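You operate a simulated robot arm through the tools that you are given. There is no shell and no other tool. Be economical: measure what you need, move in short steps, check, and stop when the job is done.

You are at the controls of a simulated robot arm. One attempt, no reset.

TASK
Take the white drying bag from the top of the small table and put it on the fourth shelf from the bottom of the grey shelf unit. Open the right drawer of the big table, fetch the green rubber ring from there and set it on top of the carton of fan guards and shut the drawer again. Pull the door open. The order is free.

It is judged by the outcome, as a careful person would: the job done as asked, and still so three seconds after it is handed in. It fails if anything else is knocked over, pushed out of place, dropped, spilled or broken.

THE ROBOT
A 6-joint arm with a four-finger gripper on a trunk, on a base that drives. Base frame: it is fixed to the floor where the robot stands at the start and does not move with it; the origin is under the middle of the robot, x ahead of it, y to its left, z up. Lengths are in mm, angles in rad, forces in N, time in s.
With the tool pointing down near the work surface it reaches from about 520 to 900 mm from the robot's upright axis, wherever it stands. Its first joint turns from -2.897 to 2.897 rad. Places, roughly: carton of fan guards [-1250, -1500, 750]; door [-300, 1600, 1000]; fourth shelf of the grey shelf unit [3200, 1400, 1100]; green rubber ring [-1000, 750, 750]; right drawer of the big table [-1100, 900, 700]. Payload 3.43 kg.
Tool frame: the origin (TCP) lies between the finger pads and is the grasp point; the fingertips stand 30 mm ahead of it; z points along the fingers, y is the line along which they close. Largest opening 120 mm; the body of the gripper starts 85 mm behind the TCP.
Orientation is told as [roll, pitch, yaw] about the base's x, y, z axes, in that order, counted from this pose: with the fingers straight down and closing along the base's y, the tool's x points along the base's -x, its y along +y and its z along -z.

THE INTERFACE
- The arm moves only by the tool play_rows. Its argument "steps" is a list of rows, each a list of 7 numbers: the shift along the tool's x, y, z in mm, then the turn, a rotation vector about the tool's x, y, z in rad, then the opening, from 0 (shut) to 1 (fully open). In form: [[dx, dy, dz, ax, ay, az, gripper], ...]. A call has 1 to 10 rows; each row is the pose to reach, as a shift and turn from the pose commanded when the call began, along the tool's axes at that moment. A row lasts 0.2 s, in which the tool goes at most 50 mm and 0.15 rad; a call with a longer step from one row to the next is refused whole, and so is a gripper value outside its range. Where a pose cannot be reached the arm comes as near as it can. A force on the tool above 40 N (or 10 N above the force at the start of the call, whichever is more), or a blocked arm, ends the call early, and 0.2 s more pass. Each finger halts on what it meets, pressing with about 28 N; the grip force reading is that of the motor and also rises with nothing between the fingers. The clock runs only during rows and for 0.2 s after the last one: add rows that repeat a pose to give the fingers time. It gives the time, the measured TCP pose, the force on the tool (base axes), the opening and the grip force at its end, in the units of the frame above (readings bear some noise), with the torque about the TCP (base axes, N m) and any sound that the robot's microphone picked up.
- Cameras (640 x 400 px; columns grow to the right, rows downward): "scene" is now at [-12.1, 265.1, 1422.3]; the picture's right is [0.99, -0.14, 0.00], its down [-0.13, -0.86, -0.49] and it looks along [0.07, 0.49, -0.87] (base axes); focal length 214 px, centre (320, 200). "wrist" rides on the gripper at [71, -17, -121] in the tool frame; the picture's right is [0.23, 0.97, 0.00], its down [-0.81, 0.19, -0.55] and it looks along [-0.54, 0.13, 0.83] (tool axes); focal length 275 px, centre (320, 200). There is no depth. A picture from a camera that has moved, and an enlarged one, comes with that camera's place and axes in the base frame and with its lens.
- grab_frame(camera): a new picture of that camera. It takes no simulated time.
- move_column(by): slides the trunk up (or, below 0, down) by that many mm; the arm and the scene camera ride with it, the base frame stays. It gives what a move gives, with no picture.
- base_move(legs): drives the robot by 1 to 6 legs, each [ahead, left, turn to the left] in mm, mm and rad, along the robot's own axes; the way and the turn of a leg run together, so that a leg with both is an arc; at most 1500 mm and 3.142 rad a leg. The arm and the cameras ride along, it lands a little off, and it stops where it bumps. It gives what a move gives.
- pan_tilt(pan, tilt): turns the head with the scene camera to pan (to the left, within 2.094 rad either way) and tilt (down, from -0.506 to 1.204), counted from straight ahead of the robot. It gives what a move gives.
- zoom(camera, box): a new picture of the part [left, top, right, bottom] of that camera's present view, enlarged. It takes no simulated time.
- sign_off(): hands the job in; it is judged then, once.

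Work in short steps. Places have to be worked out from the pictures, the camera data and where the tool is seen: move nearer, look again, correct. Check each grasp and each placing, and mend what went wrong. You have 165 turns and 108 pictures in all, those below and enlarged ones among them. Open the gripper and draw the arm clear of the work before you hand the job in, unless the task says otherwise; then end with one line.

The tools are called by a JSON object that holds its "api" and its "payload". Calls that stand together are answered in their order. play_rows: Moves the arm, as the interface text tells. Its arguments: {"type":"object","properties":{"steps":{"type":"array"}},"required":["steps"]} The other tools are called the same way: move_column (by) slides the trunk up or down; base_move (legs) drives the base; pan_tilt (pan, tilt) turns the head that bears the scene camera; grab_frame (camera) takes a picture; zoom (camera, box) takes an enlarged picture of a part of a camera's view; sign_off () hands the job in.

At the start:

```text
clock: 0.0
eef_pos: [-274.8, 668.0, 951.3]
ee_rot: [0.002, -0.001, 0.023]
ft_force: [0.1, -1.2, -0.1]
ft_torque: [0.01, 0.03, -0.02]
gripper_width: 120.0
grasp_force: 0.0
trunk travel left (down, up): [-25.0, 515.0]
robot x, y, heading: [-1.7, -2.8, -0.008]
head pan, tilt: [1.504, 1.056]
```

scene: 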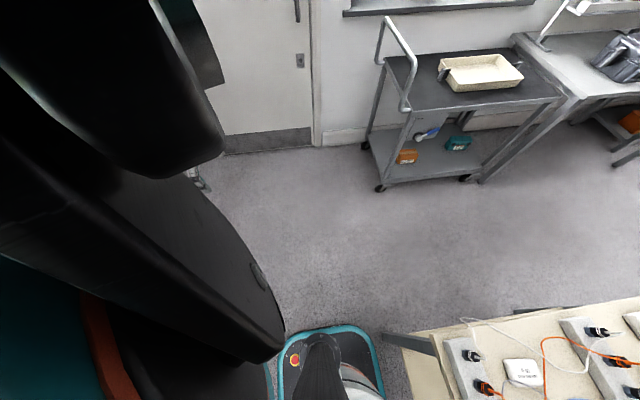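
wrist: 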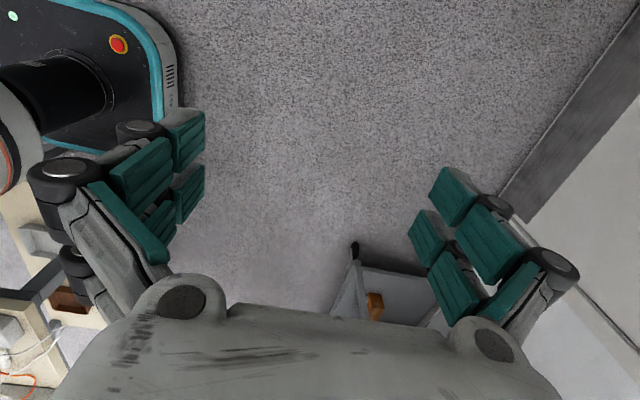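

I'll start by looking around with the head to map the room.

{"api": "pan_tilt", "payload": {"pan": 2.09, "tilt": 0.5}}

{"api": "grab_frame", "payload": {"camera": "scene"}}

{"api": "pan_tilt", "payload": {"pan": 0.6, "tilt": 0.4}}

{"api": "grab_frame", "payload": {"camera": "scene"}}

{"api": "pan_tilt", "payload": {"pan": -0.7, "tilt": 0.5}}

{"api": "grab_frame", "payload": {"camera": "scene"}}

{"api": "pan_tilt", "payload": {"pan": -2.09, "tilt": 0.5}}

{"api": "grab_frame", "payload": {"camera": "scene"}}

```text
clock: 1.0
eef_pos: [-277.8, 666.3, 949.9]
ee_rot: [0.002, 0.001, 0.027]
ft_force: [0.6, -0.1, 0.2]
ft_torque: [0.03, 0.0, 0.0]
gripper_width: 120.0
grasp_force: 0.1
trunk travel left (down, up): [-25.0, 515.0]
robot x, y, heading: [0.7, 2.6, 0.001]
head pan, tilt: [2.089, 0.499]
```

```text
105 pictures are left
camera scene: at [-64.3, 280.1, 1467.1], right [0.88, 0.47, 0.0], down [0.23, -0.42, -0.88], along [-0.41, 0.77, -0.48], focal length 214 px, centre (320, 200)
```

scene: 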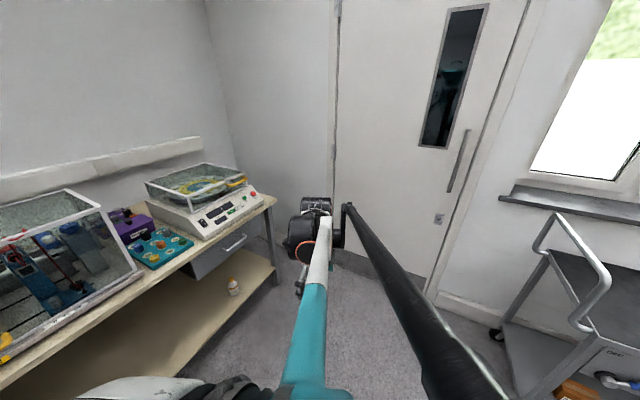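

```text
clock: 2.6
eef_pos: [-274.5, 669.0, 950.5]
ee_rot: [0.002, -0.002, 0.021]
ft_force: [0.4, 0.2, -0.3]
ft_torque: [-0.03, -0.01, -0.02]
gripper_width: 120.1
grasp_force: 0.1
trunk travel left (down, up): [-25.0, 515.0]
robot x, y, heading: [-0.7, -1.6, -0.001]
head pan, tilt: [0.6, 0.4]
```

```text
104 pictures are left
camera scene: at [53.6, 253.8, 1476.3], right [0.58, -0.81, 0.0], down [-0.32, -0.23, -0.92], along [0.75, 0.54, -0.39], focal length 214 px, centre (320, 200)
```

scene: 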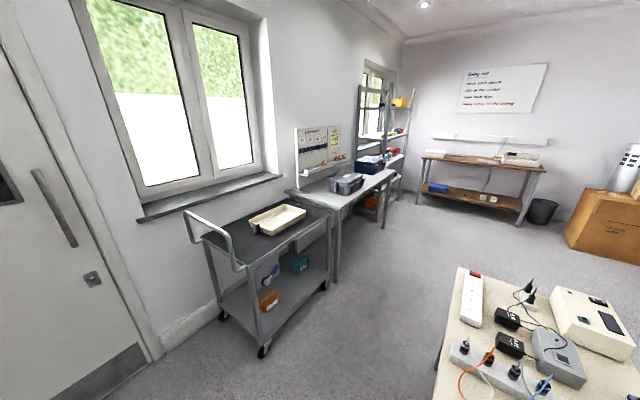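

```text
clock: 4.0
eef_pos: [-275.1, 670.0, 948.9]
ee_rot: [0.003, 0.001, 0.024]
ft_force: [-0.2, -0.2, -0.4]
ft_torque: [0.02, 0.04, -0.02]
gripper_width: 119.9
grasp_force: 0.1
trunk travel left (down, up): [-25.0, 515.0]
robot x, y, heading: [2.5, -2.5, 0.002]
head pan, tilt: [-0.7, 0.499]
```

```text
103 pictures are left
camera scene: at [49.0, 142.4, 1467.2], right [-0.63, -0.78, 0.0], down [-0.37, 0.3, -0.88], along [0.68, -0.55, -0.48], focal length 214 px, centre (320, 200)
```

scene: 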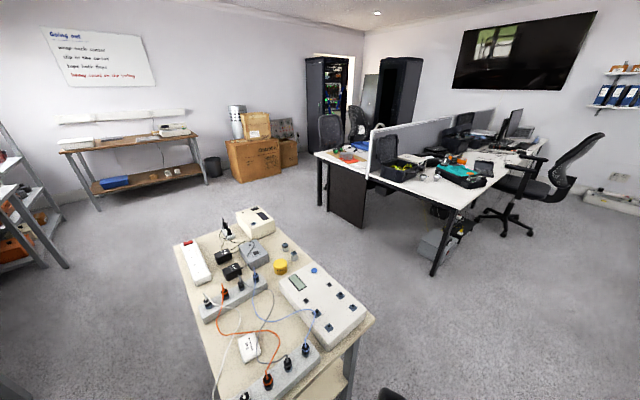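

```text
clock: 5.6
eef_pos: [-275.6, 669.8, 949.6]
ee_rot: [0.003, -0.001, 0.024]
ft_force: [-0.4, 0.2, -0.5]
ft_torque: [-0.01, -0.01, 0.0]
gripper_width: 119.8
grasp_force: 0.1
trunk travel left (down, up): [-25.0, 515.0]
robot x, y, heading: [-2.7, 0.5, -0.003]
head pan, tilt: [-2.089, 0.499]
```

```text
102 pictures are left
camera scene: at [-65.3, 120.0, 1467.2], right [-0.88, 0.48, 0.0], down [0.23, 0.42, -0.88], along [-0.42, -0.77, -0.48], focal length 214 px, centre (320, 200)
```

scene: 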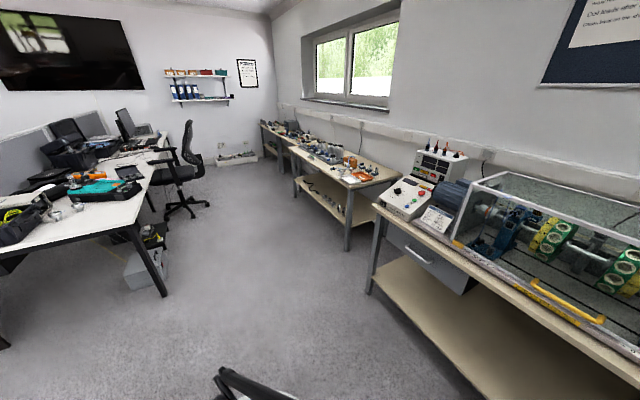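

The near table ahead-right holds a white square item; let me zoom on it and on the shelf unit, and on the carton.

{"api": "zoom", "payload": {"camera": "scene", "box": [240, 90, 480, 240]}}

{"api": "pan_tilt", "payload": {"pan": -0.4, "tilt": 0.9}}

{"api": "grab_frame", "payload": {"camera": "scene"}}

{"api": "pan_tilt", "payload": {"pan": 0.4, "tilt": 0.1}}

{"api": "zoom", "payload": {"camera": "scene", "box": [200, 130, 400, 255]}}

```text
2.67 times, centred on (360, 165) of scene
camera zoom: at [-65.3, 120.0, 1467.2], right [-0.88, 0.48, 0.0], down [0.23, 0.42, -0.88], along [-0.42, -0.77, -0.48], focal length 572 px, centre (213, 293)
```

zoom: 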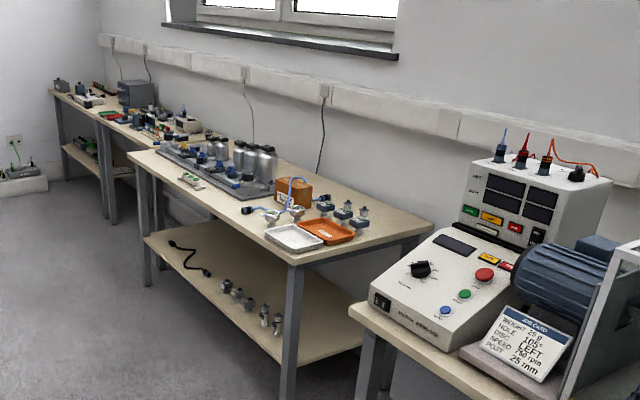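

```text
clock: 7.3
eef_pos: [-278.8, 668.0, 950.3]
ee_rot: [0.003, 0.001, 0.025]
ft_force: [0.1, -0.1, 0.5]
ft_torque: [-0.03, 0.0, -0.04]
gripper_width: 119.9
grasp_force: 0.0
trunk travel left (down, up): [-25.0, 515.0]
robot x, y, heading: [-0.3, -0.6, -0.001]
head pan, tilt: [-0.4, 0.901]
```

```text
100 pictures are left
camera scene: at [46.8, 167.8, 1433.3], right [-0.42, -0.91, 0.0], down [-0.71, 0.33, -0.62], along [0.56, -0.26, -0.78], focal length 214 px, centre (320, 200)
```

scene: 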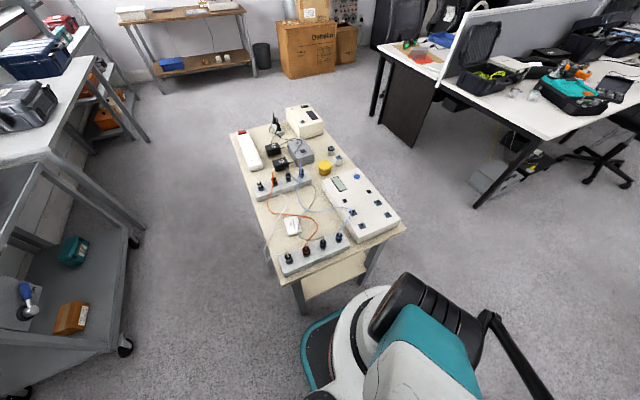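

```text
clock: 8.4
eef_pos: [-278.2, 666.3, 950.6]
ee_rot: [0.002, 0.001, 0.027]
ft_force: [0.7, -0.1, 0.5]
ft_torque: [0.0, -0.02, -0.01]
gripper_width: 119.8
grasp_force: 0.0
trunk travel left (down, up): [-25.0, 515.0]
robot x, y, heading: [1.2, 0.2, 0.0]
head pan, tilt: [0.4, 0.099]
```

```text
3.20 times, centred on (300, 192) of scene
camera zoom: at [64.4, 232.4, 1504.2], right [0.35, -0.94, 0.0], down [-0.09, -0.04, -0.99], along [0.93, 0.35, -0.1], focal length 686 px, centre (384, 224)
```

zoom: 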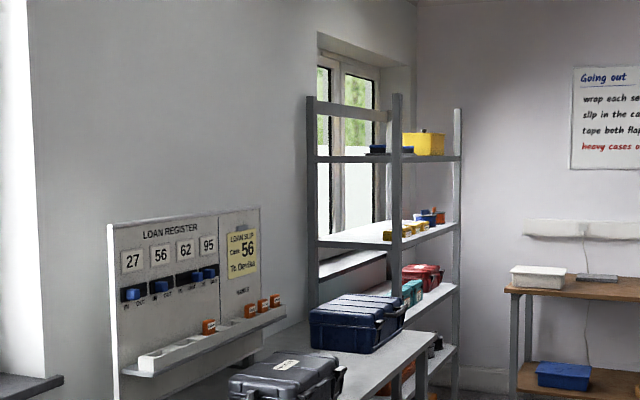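

Let me zoom on the white item on the small table to identify it.

{"api": "pan_tilt", "payload": {"pan": -0.4, "tilt": 1.0}}

{"api": "zoom", "payload": {"camera": "scene", "box": [210, 60, 430, 270]}}

```text
clock: 9.6
eef_pos: [-275.1, 669.4, 949.7]
ee_rot: [0.002, 0.0, 0.021]
ft_force: [0.1, 0.3, 0.0]
ft_torque: [-0.04, -0.01, 0.02]
gripper_width: 120.0
grasp_force: 0.1
trunk travel left (down, up): [-25.0, 515.0]
robot x, y, heading: [3.1, -1.2, 0.0]
head pan, tilt: [-0.4, 1.0]
```

```text
1.90 times, centred on (320, 165) of scene
camera zoom: at [43.3, 174.1, 1426.1], right [-0.37, -0.93, 0.0], down [-0.78, 0.31, -0.54], along [0.5, -0.2, -0.84], focal length 408 px, centre (320, 267)
```

zoom: 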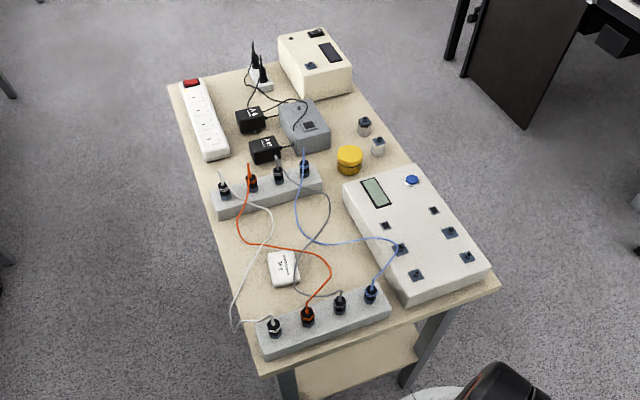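

The white pouch at about [465, 80] on the small table looks like the bag; it is too close to the robot's axis, so I back up ~250 mm.

{"api": "base_move", "payload": {"legs": [[-250, 0, 0]]}}

{"api": "zoom", "payload": {"camera": "scene", "box": [220, 30, 420, 155]}}

{"api": "grab_frame", "payload": {"camera": "scene"}}

```text
clock: 11.5
eef_pos: [-525.7, 668.3, 950.2]
ee_rot: [0.003, 0.0, 0.022]
ft_force: [1.0, -0.5, -0.6]
ft_torque: [-0.01, -0.01, -0.04]
gripper_width: 119.9
grasp_force: 0.1
trunk travel left (down, up): [-25.0, 515.0]
robot x, y, heading: [-250.9, -4.8, -0.001]
head pan, tilt: [-0.4, 1.0]
```

```text
3.20 times, centred on (320, 92) of scene
camera zoom: at [-207.9, 173.2, 1426.1], right [-0.38, -0.92, 0.0], down [-0.78, 0.32, -0.54], along [0.5, -0.21, -0.84], focal length 686 px, centre (320, 544)
```

zoom: 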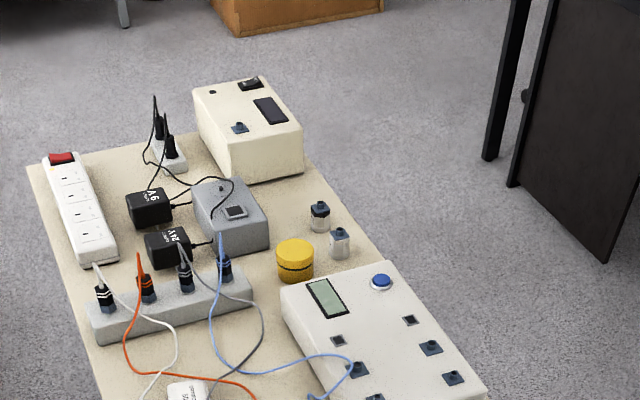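

```text
96 pictures are left
camera scene: at [-207.9, 173.2, 1426.1], right [-0.38, -0.92, 0.0], down [-0.78, 0.32, -0.54], along [0.5, -0.21, -0.84], focal length 214 px, centre (320, 200)
```

scene: 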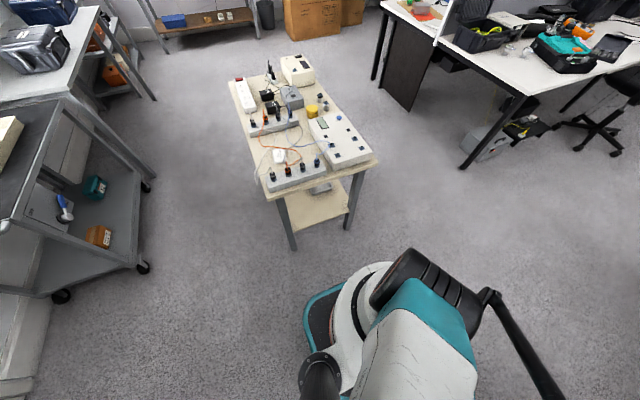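

Triangulating the bag: about [475, 80, 742]. I swing the arm round toward it in arcs about the robot's axis.

{"api": "play_rows", "payload": {"steps": [[-45, 17, 0, 0, 0, 0, 1], [-91, 30, 0, 0, 0, 0, 1], [-137, 41, 0, 0, 0, 0, 1], [-185, 48, 0, 0, 0, 0, 1], [-233, 53, 0, 0, 0, 0, 1], [-281, 54, 0, 0, 0, 0, 1], [-329, 52, 0, 0, 0, 0, 1], [-376, 47, 0, 0, 0, 0, 1], [-423, 38, 0, 0, 0, 0, 1], [-470, 27, 0, 0, 0, 0, 1]]}}

```text
clock: 12.3
eef_pos: [-525.3, 670.1, 947.2]
ee_rot: [0.0, -0.001, 0.201]
ft_force: [0.2, -0.6, -0.4]
ft_torque: [0.02, -0.01, 0.01]
gripper_width: 119.9
grasp_force: 0.0
trunk travel left (down, up): [-25.0, 515.0]
robot x, y, heading: [-251.4, 1.9, -0.001]
head pan, tilt: [-0.4, 1.0]
stopped in row 4: the arm was blocked; the commanded pose is now the measured one
```

The arm is blocked turning that way (only the yaw changed). Let me look at the arm itself.

{"api": "pan_tilt", "payload": {"pan": 1.2, "tilt": 0.9}}

{"api": "grab_frame", "payload": {"camera": "scene"}}

{"api": "grab_frame", "payload": {"camera": "wrist"}}

```text
clock: 13.9
eef_pos: [-523.9, 670.3, 946.4]
ee_rot: [0.001, 0.001, 0.201]
ft_force: [0.0, -0.8, 0.0]
ft_torque: [-0.03, -0.01, 0.0]
gripper_width: 119.9
grasp_force: 0.0
trunk travel left (down, up): [-25.0, 515.0]
robot x, y, heading: [-252.0, -0.7, 0.001]
head pan, tilt: [1.201, 0.901]
```

```text
95 pictures are left
camera scene: at [-242.4, 269.0, 1433.3], right [0.92, -0.4, 0.0], down [-0.31, -0.72, -0.62], along [0.25, 0.57, -0.78], focal length 214 px, centre (320, 200)
```

scene: 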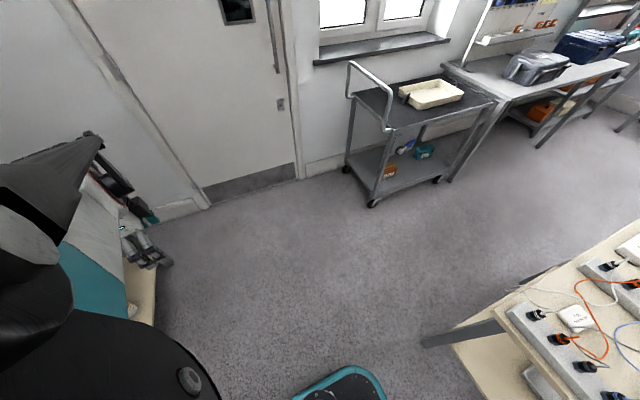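

```text
94 pictures are left
camera wrist: at [-590.8, 639.1, 1066.6], right [-0.42, 0.91, 0.0], down [0.76, 0.35, 0.55], along [0.5, 0.23, -0.83], focal length 275 px, centre (320, 200)
```

wrist: 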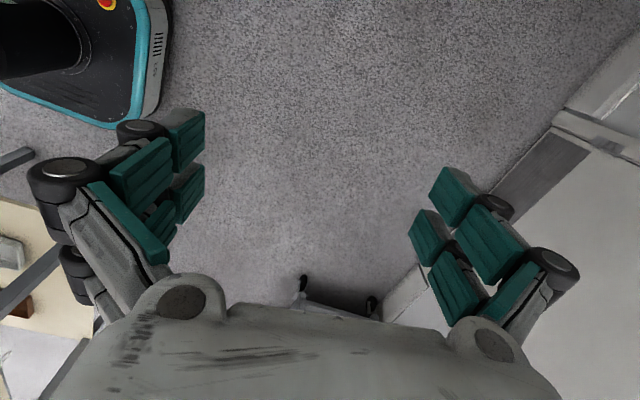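

The head mast side seems to be the first joint's dead zone, so the arm must swing the other way round (via the back). I do a retracted swing turning the tool along.

{"api": "play_rows", "payload": {"steps": [[5, -46, 0, 0, 0, -0.02, 1], [15, -89, 0, 0, 0, -0.05, 1], [23, -133, 0, 0, 0, -0.08, 1], [69, -147, 0, 0, 0, -0.16, 1], [113, -166, 0, 0, 0, -0.24, 1], [156, -188, 0, 0, 0, -0.32, 1], [197, -213, 0, 0, 0, -0.4, 1], [236, -241, 0, 0, 0, -0.48, 1], [272, -272, 0, 0, 0, -0.56, 1], [306, -306, 0, 0, 0, -0.64, 1]]}}

```text
clock: 14.6
eef_pos: [-535.6, 629.7, 903.6]
ee_rot: [-0.002, 0.0, 0.238]
ft_force: [0.6, 0.6, -0.1]
ft_torque: [-0.04, -0.02, -0.01]
gripper_width: 120.1
grasp_force: 0.1
trunk travel left (down, up): [-25.0, 515.0]
robot x, y, heading: [-250.5, 5.0, -0.003]
head pan, tilt: [1.201, 0.901]
stopped in row 3: the arm was blocked; the commanded pose is now the measured one
```

Retracting seems to drive the elbow into the head; I'll swing at the longer radius instead, back up at z≈950.

{"api": "play_rows", "payload": {"steps": [[25, 18, -20, 0, 0, -0.03, 1], [52, 37, -40, 0, 0, -0.06, 1], [96, 30, -45, 0, 0, -0.12, 1], [138, 15, -45, 0, 0, -0.18, 1], [179, -2, -45, 0, 0, -0.24, 1], [219, -22, -45, 0, 0, -0.3, 1], [257, -44, -45, 0, 0, -0.36, 1], [294, -68, -45, 0, 0, -0.42, 1], [330, -95, -45, 0, 0, -0.48, 1], [364, -124, -45, 0, 0, -0.54, 1]]}}

```text
clock: 16.8
eef_pos: [-860.5, 422.9, 950.4]
ee_rot: [0.002, 0.003, 0.777]
ft_force: [-0.9, 0.8, 1.5]
ft_torque: [-0.04, 0.0, -0.03]
gripper_width: 120.0
grasp_force: 0.1
trunk travel left (down, up): [-25.0, 515.0]
robot x, y, heading: [-249.3, -1.5, -0.001]
head pan, tilt: [1.201, 0.901]
```

That works. Now retract to ~580 mm and continue the swing past the back, away from the big table.

{"api": "play_rows", "payload": {"steps": [[13, -43, 0, 0, 0, -0.03, 1], [24, -87, 0, 0, 0, -0.06, 1], [38, -132, 0, 0, 0, -0.1, 1], [57, -174, 0, 0, 0, -0.15, 1], [94, -198, 0, 0, 0, -0.225, 1], [138, -221, 0, 0, 0, -0.31, 1], [180, -247, 0, 0, 0, -0.395, 1], [220, -275, 0, 0, 0, -0.48, 1], [257, -308, 0, 0, 0, -0.565, 1], [292, -343, 0, 0, 0, -0.65, 1]]}}

```text
clock: 19.0
eef_pos: [-774.9, 158.8, 945.5]
ee_rot: [0.002, 0.008, 1.427]
ft_force: [-1.0, -0.5, 0.5]
ft_torque: [-0.01, -0.02, 0.0]
gripper_width: 120.1
grasp_force: 0.2
out of reach, approached as far as the arm can: row 7, 8, 9, 10
trunk travel left (down, up): [-25.0, 515.0]
robot x, y, heading: [-250.8, -1.4, 0.001]
head pan, tilt: [1.201, 0.901]
```

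The tight radius falls out of reach at this height; let me check what the commanded pose now is with a null row.

{"api": "play_rows", "payload": {"steps": [[0, 0, 0, 0, 0, 0, 1], [0, 0, 0, 0, 0, 0, 1]]}}

```text
clock: 19.6
eef_pos: [-775.1, 159.2, 946.2]
ee_rot: [0.001, 0.006, 1.426]
ft_force: [-0.4, -1.0, -0.3]
ft_torque: [0.03, 0.02, -0.04]
gripper_width: 119.8
grasp_force: 0.0
trunk travel left (down, up): [-25.0, 515.0]
robot x, y, heading: [-252.6, 1.5, -0.002]
head pan, tilt: [1.201, 0.901]
```

Continue the swing at radius ~610.

{"api": "play_rows", "payload": {"steps": [[24, 35, 0, 0, 0, -0.05, 1], [58, 63, 0, 0, 0, -0.11, 1], [100, 68, 0, 0, 0, -0.18, 1], [146, 65, 0, 0, 0, -0.255, 1], [191, 58, 0, 0, 0, -0.33, 1], [236, 48, 0, 0, 0, -0.405, 1], [280, 35, 0, 0, 0, -0.48, 1], [322, 19, 0, 0, 0, -0.555, 1], [364, -1, 0, 0, 0, -0.63, 1], [403, -24, 0, 0, 0, -0.705, 1]]}}

```text
clock: 21.8
eef_pos: [-695.9, 134.5, 944.4]
ee_rot: [0.009, 0.006, 2.131]
ft_force: [0.3, 0.0, -0.4]
ft_torque: [-0.01, 0.02, -0.01]
gripper_width: 119.8
grasp_force: 0.1
out of reach, approached as far as the arm can: row 1, 2, 3, 4, 5, 6, 7, 8, 9, 10
trunk travel left (down, up): [-25.0, 515.0]
robot x, y, heading: [-250.5, 1.0, -0.002]
head pan, tilt: [1.201, 0.901]
```

The first joint's limit is at the back (~166°), so the way to the front must pass under the head. I'll bring the arm back to bearing ~125° and stretch it out low, so the elbow drops beneath the head.

{"api": "play_rows", "payload": {"steps": [[-42, -22, 0, 0, 0, 0.15, 1], [-84, -45, 0, 0, 0, 0.3, 1], [-126, -67, 0, 0, 0, 0.45, 1], [-168, -90, 0, 0, 0, 0.6, 1], [-210, -112, 0, 0, 0, 0.75, 1], [-252, -135, 0, 0, 0, 0.9, 1], [-294, -157, 0, 0, 0, 1.05, 1], [-336, -180, 0, 0, 0, 1.2, 1], [-378, -202, 0, 0, 0, 1.35, 1], [-420, -225, 0, 0, 0, 1.5, 1]]}}

{"api": "pan_tilt", "payload": {"pan": 1.9, "tilt": 0.7}}

{"api": "grab_frame", "payload": {"camera": "scene"}}

```text
clock: 24.0
eef_pos: [-731.1, 616.4, 948.3]
ee_rot: [0.001, 0.0, 0.627]
ft_force: [0.1, -1.2, -0.1]
ft_torque: [0.01, 0.01, -0.01]
gripper_width: 119.9
grasp_force: 0.1
trunk travel left (down, up): [-25.0, 515.0]
robot x, y, heading: [-250.0, 1.3, -0.002]
head pan, tilt: [1.201, 0.901]
```

```text
clock: 25.1
eef_pos: [-731.4, 614.9, 949.0]
ee_rot: [0.001, -0.002, 0.63]
ft_force: [0.2, -0.4, 0.2]
ft_torque: [0.03, 0.0, -0.04]
gripper_width: 120.0
grasp_force: 0.1
trunk travel left (down, up): [-25.0, 515.0]
robot x, y, heading: [-250.8, -1.3, 0.0]
head pan, tilt: [1.901, 0.7]
```

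```text
93 pictures are left
camera scene: at [-300.3, 280.4, 1449.4], right [0.95, 0.32, 0.0], down [0.21, -0.61, -0.76], along [-0.25, 0.72, -0.64], focal length 214 px, centre (320, 200)
```

scene: 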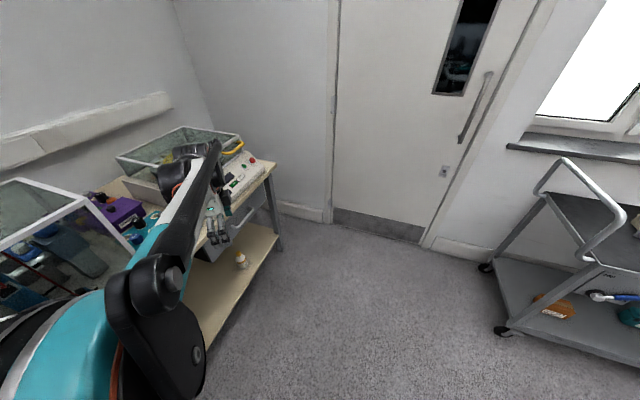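

The arm already sits near the big table's right drawer, so I'll start with that. Zoom on the drawer front.

{"api": "zoom", "payload": {"camera": "scene", "box": [150, 100, 310, 280]}}

{"api": "grab_frame", "payload": {"camera": "wrist"}}

```text
2.22 times, centred on (230, 190) of scene
camera zoom: at [-300.3, 280.4, 1449.4], right [0.95, 0.32, 0.0], down [0.21, -0.61, -0.76], along [-0.25, 0.72, -0.64], focal length 477 px, centre (520, 222)
```

zoom: 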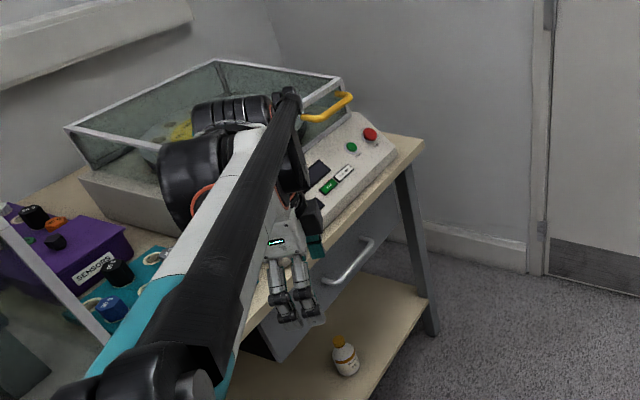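

```text
91 pictures are left
camera wrist: at [-779.0, 559.6, 1068.7], right [-0.76, 0.65, 0.0], down [0.54, 0.63, 0.55], along [0.36, 0.42, -0.83], focal length 275 px, centre (320, 200)
```

wrist: 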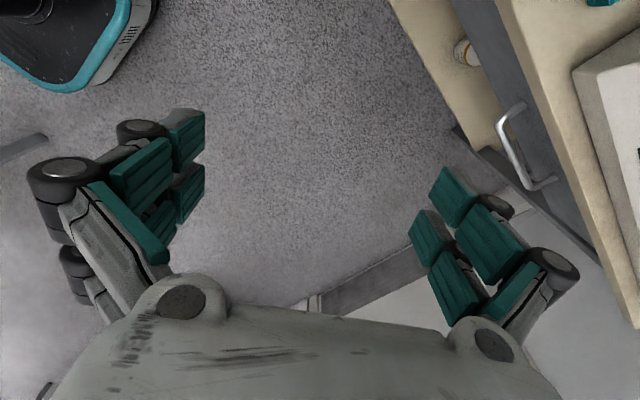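

The two views put the handle bar at x≈-878, y 794–906, z≈732. I drive to about (0, 650), heading 0.4, so the arm can grip it horizontally at a comfortable bearing.

{"api": "base_move", "payload": {"legs": [[250, 650, 0], [0, 0, 0.4]]}}

{"api": "pan_tilt", "payload": {"pan": 2.09, "tilt": 0.6}}

{"api": "grab_frame", "payload": {"camera": "scene"}}

{"api": "grab_frame", "payload": {"camera": "wrist"}}

```text
clock: 30.1
eef_pos: [-684.3, 1023.4, 949.7]
ee_rot: [0.001, 0.001, 1.032]
ft_force: [0.8, -0.2, 0.6]
ft_torque: [-0.01, 0.03, 0.01]
gripper_width: 120.0
grasp_force: 0.0
trunk travel left (down, up): [-25.0, 515.0]
robot x, y, heading: [-2.9, 644.7, 0.397]
head pan, tilt: [1.901, 0.7]
```

```text
clock: 30.8
eef_pos: [-684.4, 1023.2, 949.3]
ee_rot: [-0.001, -0.001, 1.031]
ft_force: [-0.3, 1.0, 0.0]
ft_torque: [-0.03, 0.03, 0.01]
gripper_width: 119.8
grasp_force: 0.0
trunk travel left (down, up): [-25.0, 515.0]
robot x, y, heading: [-3.3, 640.6, 0.4]
head pan, tilt: [2.089, 0.6]
```

```text
90 pictures are left
camera scene: at [-171.0, 874.2, 1458.0], right [0.61, 0.8, 0.0], down [0.45, -0.34, -0.82], along [-0.66, 0.5, -0.57], focal length 214 px, centre (320, 200)
```

scene: 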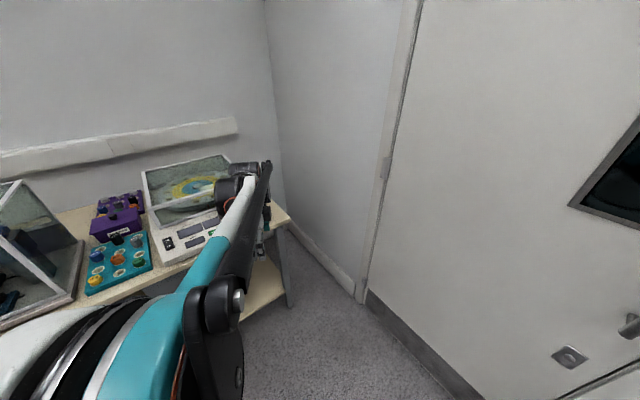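

```text
89 pictures are left
camera wrist: at [-707.2, 953.8, 1068.7], right [-0.95, 0.3, 0.0], down [0.25, 0.79, 0.55], along [0.17, 0.53, -0.83], focal length 275 px, centre (320, 200)
```

wrist: 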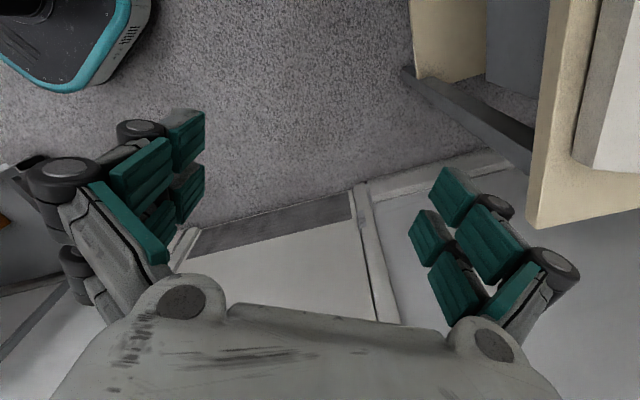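

Now I turn the tool to yaw π/2 and shift beside the handle, then in the next call pitch the fingers to horizontal.

{"api": "play_rows", "payload": {"steps": [[33, -30, 0, 0, 0, -0.135, 1], [66, -60, 0, 0, 0, -0.27, 1], [99, -90, 0, 0, 0, -0.405, 1], [133, -119, 0, 0, 0, -0.54, 1]]}}

{"api": "play_rows", "payload": {"steps": [[0, 0, 0, -0.15, 0, 0, 1], [0, 0, 0, -0.3, 0, 0, 1], [0, 0, 0, -0.45, 0, 0, 1], [0, 0, 0, -0.6, 0, 0, 1], [0, 0, 0, -0.75, 0, 0, 1], [0, 0, 0, -0.9, 0, 0, 1], [0, 0, 0, -1.05, 0, 0, 1], [0, 0, 0, -1.2, 0, 0, 1], [0, 0, 0, -1.35, 0, 0, 1], [0, 0, 0, -1.5, 0, 0, 1]]}}

```text
clock: 31.8
eef_pos: [-649.8, 849.8, 948.1]
ee_rot: [0.0, -0.001, 1.574]
ft_force: [0.0, -0.1, -0.6]
ft_torque: [0.01, -0.01, -0.01]
gripper_width: 119.8
grasp_force: 0.0
trunk travel left (down, up): [-25.0, 515.0]
robot x, y, heading: [-3.1, 643.1, 0.4]
head pan, tilt: [2.089, 0.6]
```

```text
clock: 34.0
eef_pos: [-650.7, 847.9, 948.0]
ee_rot: [1.502, -0.001, 1.571]
ft_force: [0.5, 0.3, 0.1]
ft_torque: [0.0, -0.02, -0.01]
gripper_width: 120.0
grasp_force: 0.1
trunk travel left (down, up): [-25.0, 515.0]
robot x, y, heading: [-1.5, 648.1, 0.401]
head pan, tilt: [2.089, 0.6]
```

Fingers are horizontal; now lower to handle height 732 and approach to x≈-745, then look through the wrist camera.

{"api": "play_rows", "payload": {"steps": [[0, -40, 5, -0.07, 0, 0, 1], [0, -85, 15, -0.07, 0, 0, 1], [0, -130, 25, -0.07, 0, 0, 1], [0, -175, 45, -0.07, 0, 0, 1], [0, -209, 75, -0.07, 0, 0, 1], [0, -209, 80, -0.07, 0, 0, 1]]}}

{"api": "grab_frame", "payload": {"camera": "wrist"}}

{"api": "grab_frame", "payload": {"camera": "scene"}}

```text
clock: 35.4
eef_pos: [-772.8, 874.5, 747.7]
ee_rot: [1.568, 0.0, 1.573]
ft_force: [0.0, 0.1, -0.7]
ft_torque: [-0.02, 0.05, 0.02]
gripper_width: 119.7
grasp_force: 0.1
out of reach, approached as far as the arm can: row 1, 2, 3, 4, 5, 6
trunk travel left (down, up): [-25.0, 515.0]
robot x, y, heading: [-0.0, 643.2, 0.402]
head pan, tilt: [2.089, 0.6]
```

```text
88 pictures are left
camera wrist: at [-652.0, 803.7, 730.1], right [0.0, -0.23, 0.97], down [0.55, 0.81, 0.19], along [-0.83, 0.54, 0.13], focal length 275 px, centre (320, 200)
```

wrist: 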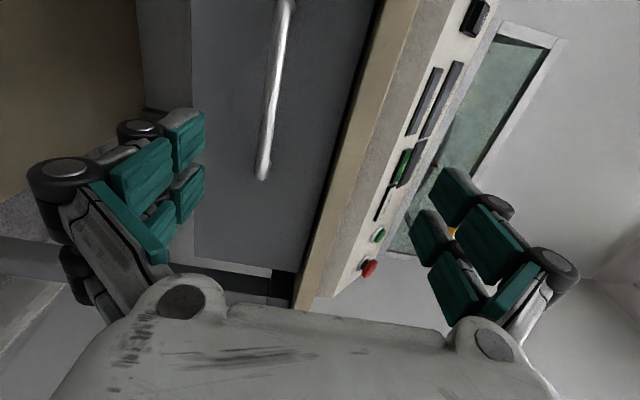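

```text
87 pictures are left
camera scene: at [-171.5, 874.3, 1458.0], right [0.61, 0.8, 0.0], down [0.45, -0.34, -0.82], along [-0.66, 0.5, -0.57], focal length 214 px, centre (320, 200)
```

scene: 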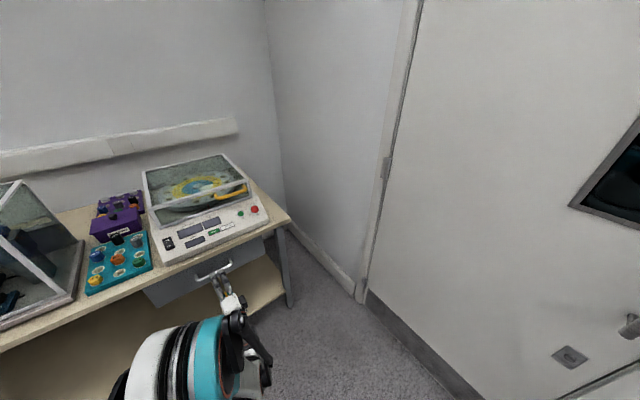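

Refined handle: x≈-888, y 811–935, z≈706. The arm is a bit too close to reach the approach pose, so I drive back 80 mm in +x.

{"api": "base_move", "payload": {"legs": [[73.6, -31, 0]]}}

```text
clock: 36.5
eef_pos: [-693.6, 875.3, 748.6]
ee_rot: [1.568, -0.002, 1.574]
ft_force: [0.1, -0.9, 0.2]
ft_torque: [0.02, 0.02, 0.01]
gripper_width: 119.9
grasp_force: 0.0
trunk travel left (down, up): [-25.0, 515.0]
robot x, y, heading: [75.2, 645.2, 0.398]
head pan, tilt: [2.089, 0.6]
```

Move to 80 mm short of the bar at its height.

{"api": "play_rows", "payload": {"steps": [[3, -14, 36, 0, 0, 0, 1], [6, -28, 72, 0, 0, 0, 1], [10, -42, 106, 0, 0, 0, 1], [10, -42, 106, 0, 0, 0, 1]]}}

{"api": "grab_frame", "payload": {"camera": "wrist"}}

{"api": "zoom", "payload": {"camera": "scene", "box": [130, 200, 330, 325]}}

```text
clock: 37.5
eef_pos: [-785.5, 859.4, 736.2]
ee_rot: [1.569, -0.002, 1.571]
ft_force: [-0.2, -0.2, 0.0]
ft_torque: [0.01, -0.02, 0.0]
gripper_width: 120.2
grasp_force: 0.0
out of reach, approached as far as the arm can: row 2, 3, 4
trunk travel left (down, up): [-25.0, 515.0]
robot x, y, heading: [76.0, 643.2, 0.399]
head pan, tilt: [2.089, 0.6]
```

```text
86 pictures are left
camera wrist: at [-665.0, 788.3, 718.6], right [0.0, -0.23, 0.97], down [0.55, 0.81, 0.19], along [-0.83, 0.54, 0.13], focal length 275 px, centre (320, 200)
```

wrist: 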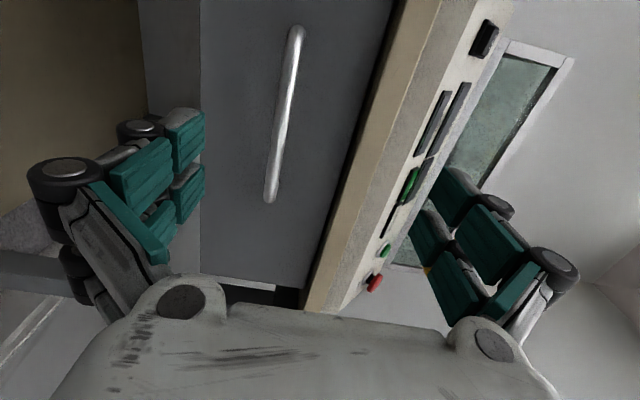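

```text
3.20 times, centred on (230, 262) of scene
camera zoom: at [-91.8, 874.3, 1458.0], right [0.61, 0.8, 0.0], down [0.45, -0.34, -0.82], along [-0.66, 0.5, -0.57], focal length 686 px, centre (608, 0)
```

zoom: 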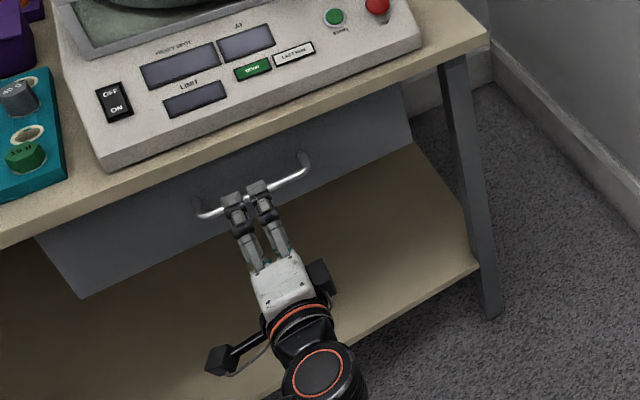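

Bar is at z≈704, y≈872; table slab underside ≈768. I lower the column 25 mm and narrow the gripper before advancing.

{"api": "move_column", "payload": {"by": -25}}

{"api": "play_rows", "payload": {"steps": [[-8, -5, 0, 0, 0, 0, 0.6], [-8, -6, 30, 0, 0, 0, 0.55], [-8, -7, 60, 0, 0, 0, 0.55], [-8, -7, 75, 0, 0, 0, 0.55], [-8, -7, 93, 0, 0, 0, 0.55]]}}

{"api": "grab_frame", "payload": {"camera": "wrist"}}

```text
clock: 38.2
eef_pos: [-784.9, 857.9, 712.0]
ee_rot: [1.569, -0.002, 1.572]
ft_force: [-0.4, 0.1, 0.0]
ft_torque: [0.02, -0.01, -0.02]
gripper_width: 120.0
grasp_force: 0.1
trunk travel left (down, up): [0.0, 540.0]
robot x, y, heading: [76.7, 644.8, 0.404]
head pan, tilt: [2.089, 0.6]
```

```text
clock: 39.4
eef_pos: [-848.5, 858.8, 745.6]
ee_rot: [1.566, -0.002, 1.572]
ft_force: [0.2, 0.0, -0.2]
ft_torque: [0.04, 0.01, 0.02]
gripper_width: 65.8
grasp_force: 0.0
out of reach, approached as far as the arm can: row 1, 2, 3, 4, 5
trunk travel left (down, up): [0.0, 540.0]
robot x, y, heading: [76.1, 643.4, 0.399]
head pan, tilt: [2.089, 0.6]
```

```text
84 pictures are left
camera wrist: at [-727.8, 787.5, 728.9], right [0.0, -0.23, 0.97], down [0.55, 0.81, 0.2], along [-0.83, 0.54, 0.12], focal length 275 px, centre (320, 200)
```

wrist: 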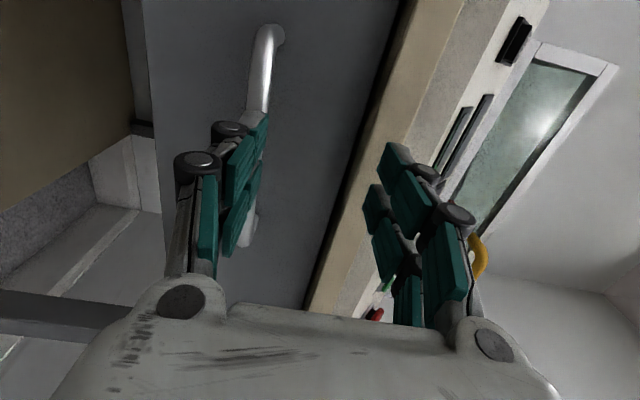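

Going out while low forces the wrist up, so I tilt the fingers ~27° down, backing off first.

{"api": "play_rows", "payload": {"steps": [[0, 0, -30, 0.15, 0, 0, 0.4], [0, 0, -58, 0.3, 0, 0, 0.35], [-8, 0, -45, 0.45, 0, 0, 0.33], [-10, -7, -32, 0.45, 0, 0, 0.33], [-10, -7, -32, 0.45, 0, 0, 0.33]]}}

{"api": "grab_frame", "payload": {"camera": "wrist"}}

```text
clock: 40.6
eef_pos: [-816.4, 868.4, 739.2]
ee_rot: [1.119, -0.001, 1.573]
ft_force: [0.3, 0.3, 0.0]
ft_torque: [-0.01, -0.03, 0.0]
gripper_width: 39.4
grasp_force: 0.1
trunk travel left (down, up): [0.0, 540.0]
robot x, y, heading: [77.6, 647.0, 0.4]
head pan, tilt: [2.089, 0.6]
```

```text
83 pictures are left
camera wrist: at [-700.7, 797.6, 775.8], right [-0.43, -0.23, 0.87], down [0.41, 0.81, 0.42], along [-0.81, 0.54, -0.25], focal length 275 px, centre (320, 200)
```

wrist: 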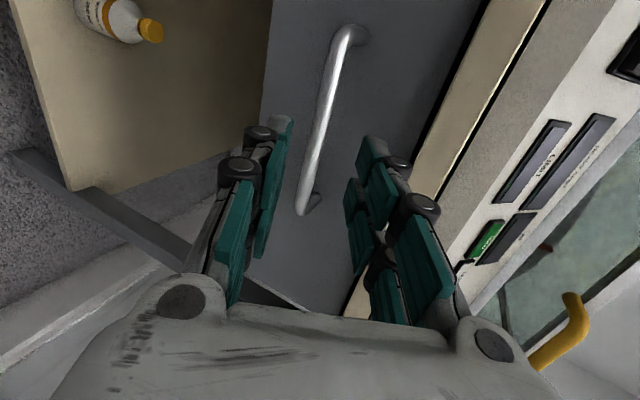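

Well aligned: the bar passes between the fingers. Advance along the fingers ~62 mm and close.

{"api": "play_rows", "payload": {"steps": [[0, 0, 25, 0, 0, 0, 0.33], [0, 0, 45, 0, 0, 0, 0.33], [0, 0, 62, 0, 0, 0, 0.33], [0, 0, 62, 0, 0, 0, 0.33]]}}

{"api": "grab_frame", "payload": {"camera": "wrist"}}

```text
clock: 41.6
eef_pos: [-871.8, 868.1, 712.4]
ee_rot: [1.118, -0.002, 1.573]
ft_force: [0.1, -0.1, -0.3]
ft_torque: [0.02, 0.01, -0.01]
gripper_width: 39.8
grasp_force: 0.1
trunk travel left (down, up): [0.0, 540.0]
robot x, y, heading: [79.8, 644.9, 0.399]
head pan, tilt: [2.089, 0.6]
```

```text
82 pictures are left
camera wrist: at [-756.3, 797.1, 749.1], right [-0.42, -0.23, 0.88], down [0.41, 0.81, 0.42], along [-0.81, 0.54, -0.25], focal length 275 px, centre (320, 200)
```

wrist: 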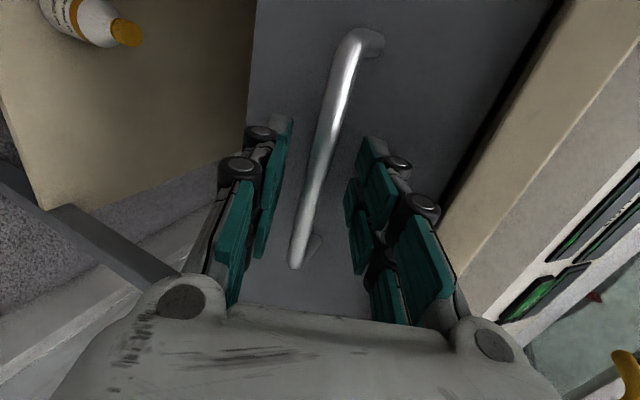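

The bar lies ~16 mm ahead of the TCP between the pads; advance a touch and close.

{"api": "play_rows", "payload": {"steps": [[0, 0, 8, 0, 0, 0, 0.33], [0, 0, 8, 0, 0, 0, 0.2], [0, 0, 8, 0, 0, 0, 0.05], [0, 0, 8, 0, 0, 0, 0.0], [0, 0, 8, 0, 0, 0, 0.0]]}}

```text
clock: 42.8
eef_pos: [-877.5, 868.7, 706.8]
ee_rot: [1.116, 0.0, 1.574]
ft_force: [16.9, -1.6, -19.5]
ft_torque: [0.05, -0.15, -0.14]
gripper_width: 10.9
grasp_force: 44.1
trunk travel left (down, up): [0.0, 540.0]
robot x, y, heading: [77.3, 648.1, 0.399]
head pan, tilt: [2.089, 0.6]
```

Gripped (10.9 mm). Pull by driving the base in +x.

{"api": "base_move", "payload": {"legs": [[92, -39, 0]]}}

{"api": "grab_frame", "payload": {"camera": "wrist"}}

```text
clock: 43.9
eef_pos: [-779.6, 868.6, 707.8]
ee_rot: [1.117, 0.0, 1.573]
ft_force: [-0.2, -1.5, -19.8]
ft_torque: [-0.04, -0.07, 0.11]
gripper_width: 10.5
grasp_force: 44.3
trunk travel left (down, up): [0.0, 540.0]
robot x, y, heading: [179.3, 643.1, 0.402]
head pan, tilt: [2.089, 0.6]
```

```text
81 pictures are left
camera wrist: at [-664.9, 797.5, 743.9], right [-0.43, -0.23, 0.87], down [0.41, 0.81, 0.42], along [-0.81, 0.54, -0.25], focal length 275 px, centre (320, 200)
```

wrist: 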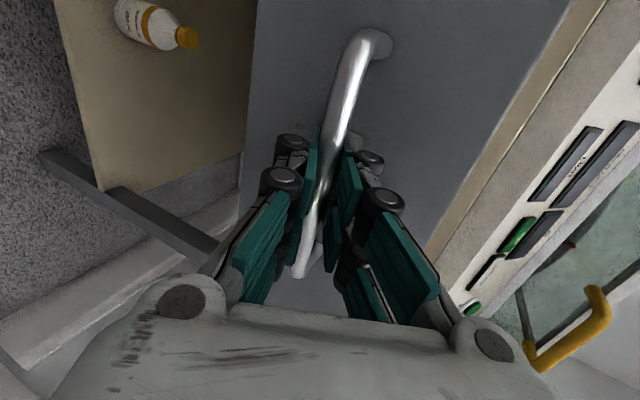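

The drawer follows. Pull another 120 mm and look from above.

{"api": "base_move", "payload": {"legs": [[110, -47, 0]]}}

{"api": "grab_frame", "payload": {"camera": "scene"}}

```text
clock: 45.2
eef_pos: [-659.3, 868.6, 706.7]
ee_rot: [1.117, 0.0, 1.571]
ft_force: [1.1, 2.9, -16.7]
ft_torque: [0.01, -0.08, 0.11]
gripper_width: 11.0
grasp_force: 44.7
trunk travel left (down, up): [0.0, 540.0]
robot x, y, heading: [298.6, 643.6, 0.403]
head pan, tilt: [2.089, 0.6]
```

```text
80 pictures are left
camera scene: at [126.0, 874.8, 1432.7], right [0.61, 0.8, 0.0], down [0.45, -0.34, -0.82], along [-0.66, 0.5, -0.57], focal length 214 px, centre (320, 200)
```

scene: 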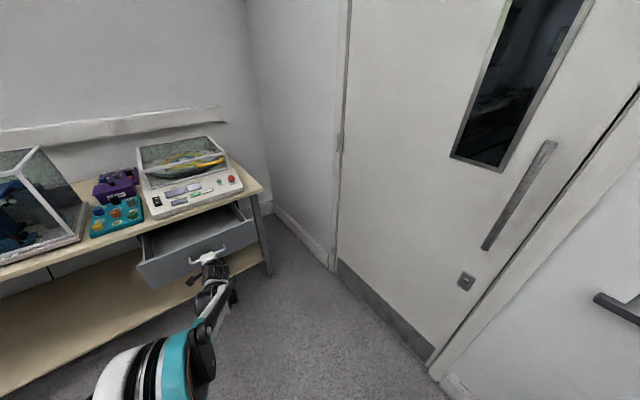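

Drawer is open ~220 mm. Zoom into it for the ring.

{"api": "zoom", "payload": {"camera": "scene", "box": [130, 190, 290, 290]}}

```text
4.00 times, centred on (210, 240) of scene
camera zoom: at [126.0, 874.8, 1432.7], right [0.61, 0.8, 0.0], down [0.45, -0.34, -0.82], along [-0.66, 0.5, -0.57], focal length 858 px, centre (760, 40)
```

zoom: 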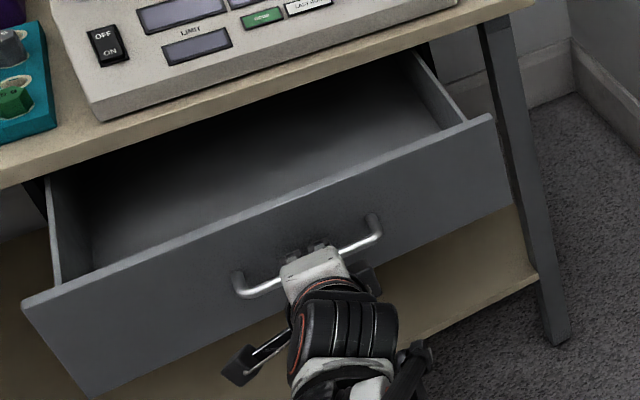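

No ring visible yet; pull 70 mm more.

{"api": "base_move", "payload": {"legs": [[64, -27, 0]]}}

{"api": "zoom", "payload": {"camera": "scene", "box": [110, 190, 290, 300]}}

```text
clock: 46.2
eef_pos: [-590.7, 868.7, 707.1]
ee_rot: [1.117, 0.0, 1.575]
ft_force: [0.7, -0.4, -13.9]
ft_torque: [0.01, -0.04, 0.0]
gripper_width: 10.7
grasp_force: 44.0
trunk travel left (down, up): [0.0, 540.0]
robot x, y, heading: [367.2, 646.3, 0.397]
head pan, tilt: [2.089, 0.6]
```

```text
3.56 times, centred on (200, 245) of scene
camera zoom: at [195.7, 874.7, 1432.8], right [0.61, 0.8, 0.0], down [0.45, -0.34, -0.82], along [-0.66, 0.5, -0.57], focal length 763 px, centre (747, 40)
```

zoom: 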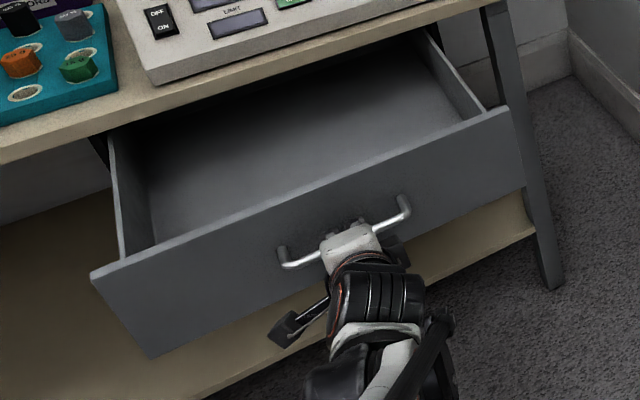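

The visible part is empty; the ring may be hidden behind the front panel. Release, retreat, and lift to look in with the wrist camera.

{"api": "play_rows", "payload": {"steps": [[0, 0, 0, 0, 0, 0, 0.35], [0, 0, 0, 0, 0, 0, 0.35], [0, 0, -40, 0, 0, 0, 0.35], [0, 0, -80, 0, 0, 0, 0.35], [0, 45, -90, 0, 0, 0, 0.35], [0, 90, -100, 0, 0, 0, 0.35], [0, 135, -100, 0.15, 0, 0, 0.35], [0, 180, -100, 0.3, 0, 0, 0.35], [0, 225, -80, 0.45, 0, 0, 0.35], [0, 265, -60, 0.6, 0, 0, 0.35]]}}

{"api": "grab_frame", "payload": {"camera": "wrist"}}

{"api": "grab_frame", "payload": {"camera": "scene"}}

```text
clock: 48.4
eef_pos: [-598.8, 859.9, 951.6]
ee_rot: [0.587, 0.001, 1.573]
ft_force: [-1.5, 1.1, -1.5]
ft_torque: [-0.01, -0.03, 0.03]
gripper_width: 42.5
grasp_force: 0.0
out of reach, approached as far as the arm can: row 10
trunk travel left (down, up): [0.0, 540.0]
robot x, y, heading: [367.5, 646.1, 0.405]
head pan, tilt: [2.089, 0.6]
```

```text
77 pictures are left
camera wrist: at [-518.0, 788.7, 1041.3], right [-0.81, -0.23, 0.54], down [0.15, 0.81, 0.57], along [-0.57, 0.54, -0.62], focal length 275 px, centre (320, 200)
```

wrist: 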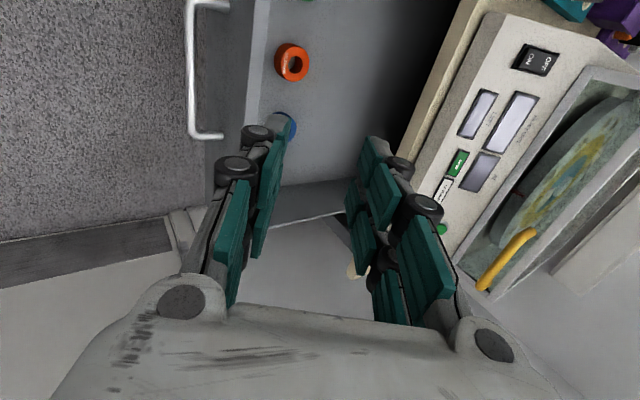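

```text
76 pictures are left
camera scene: at [194.4, 875.3, 1432.4], right [0.61, 0.8, 0.0], down [0.45, -0.34, -0.82], along [-0.66, 0.5, -0.57], focal length 214 px, centre (320, 200)
```

scene: 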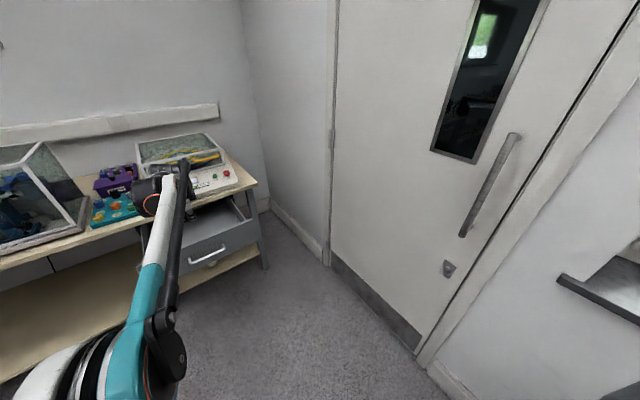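

A red, a blue and (at top edge) a green ring lie near the drawer front. I retract the arm toward the robot, fingers straight down, then drive in.

{"api": "play_rows", "payload": {"steps": [[18, -36, -24, 0.12, 0, 0, 0.35], [36, -72, -48, 0.24, 0, 0, 0.35], [54, -108, -72, 0.36, 0, 0, 0.35], [72, -144, -96, 0.48, 0, 0, 0.35], [90, -180, -120, 0.587, 0, 0, 0.35]]}}

{"api": "base_move", "payload": {"legs": [[-304, 129, 0]]}}

{"api": "grab_frame", "payload": {"camera": "wrist"}}

```text
clock: 49.6
eef_pos: [-381.0, 770.6, 952.9]
ee_rot: [0.001, -0.002, 1.573]
ft_force: [0.7, -0.8, -0.2]
ft_torque: [-0.03, 0.0, -0.01]
gripper_width: 42.0
grasp_force: 0.0
trunk travel left (down, up): [0.0, 540.0]
robot x, y, heading: [366.6, 647.0, 0.404]
head pan, tilt: [2.089, 0.6]
```

```text
clock: 51.8
eef_pos: [-713.4, 768.0, 951.8]
ee_rot: [0.004, -0.002, 1.576]
ft_force: [-0.3, 0.4, -0.3]
ft_torque: [0.02, 0.0, 0.03]
gripper_width: 42.0
grasp_force: 0.1
trunk travel left (down, up): [0.0, 540.0]
robot x, y, heading: [32.0, 648.3, 0.406]
head pan, tilt: [2.089, 0.6]
```

```text
75 pictures are left
camera wrist: at [-697.4, 695.5, 1072.0], right [-0.97, -0.24, 0.01], down [-0.19, 0.81, 0.55], along [-0.13, 0.54, -0.83], focal length 275 px, centre (320, 200)
```

wrist: 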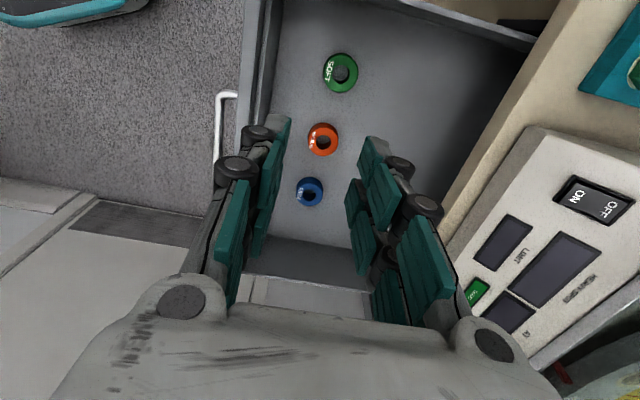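

Green ring ("SOFT") is at about [-740, 752, 663], ~48 mm wide. Move above it and lower partly.

{"api": "play_rows", "payload": {"steps": [[8, 14, 40, 0, 0, 0, 0.65], [16, 27, 85, 0, 0, 0, 0.65], [16, 27, 130, 0, 0, 0, 0.65], [16, 27, 170, 0, 0, 0, 0.65], [16, 27, 170, 0, 0, 0, 0.65]]}}

{"api": "grab_frame", "payload": {"camera": "wrist"}}

```text
clock: 53.0
eef_pos: [-744.5, 750.1, 781.8]
ee_rot: [0.006, -0.001, 1.575]
ft_force: [-0.3, -0.9, 0.1]
ft_torque: [-0.01, -0.01, 0.01]
gripper_width: 77.7
grasp_force: 0.0
trunk travel left (down, up): [0.0, 540.0]
robot x, y, heading: [29.8, 645.7, 0.406]
head pan, tilt: [2.089, 0.6]
```

```text
74 pictures are left
camera wrist: at [-726.4, 679.6, 901.3], right [-0.97, -0.24, 0.01], down [-0.19, 0.81, 0.55], along [-0.13, 0.54, -0.83], focal length 275 px, centre (320, 200)
```

wrist: 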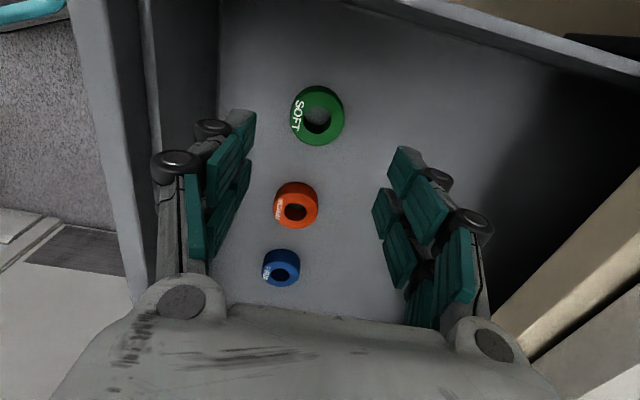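

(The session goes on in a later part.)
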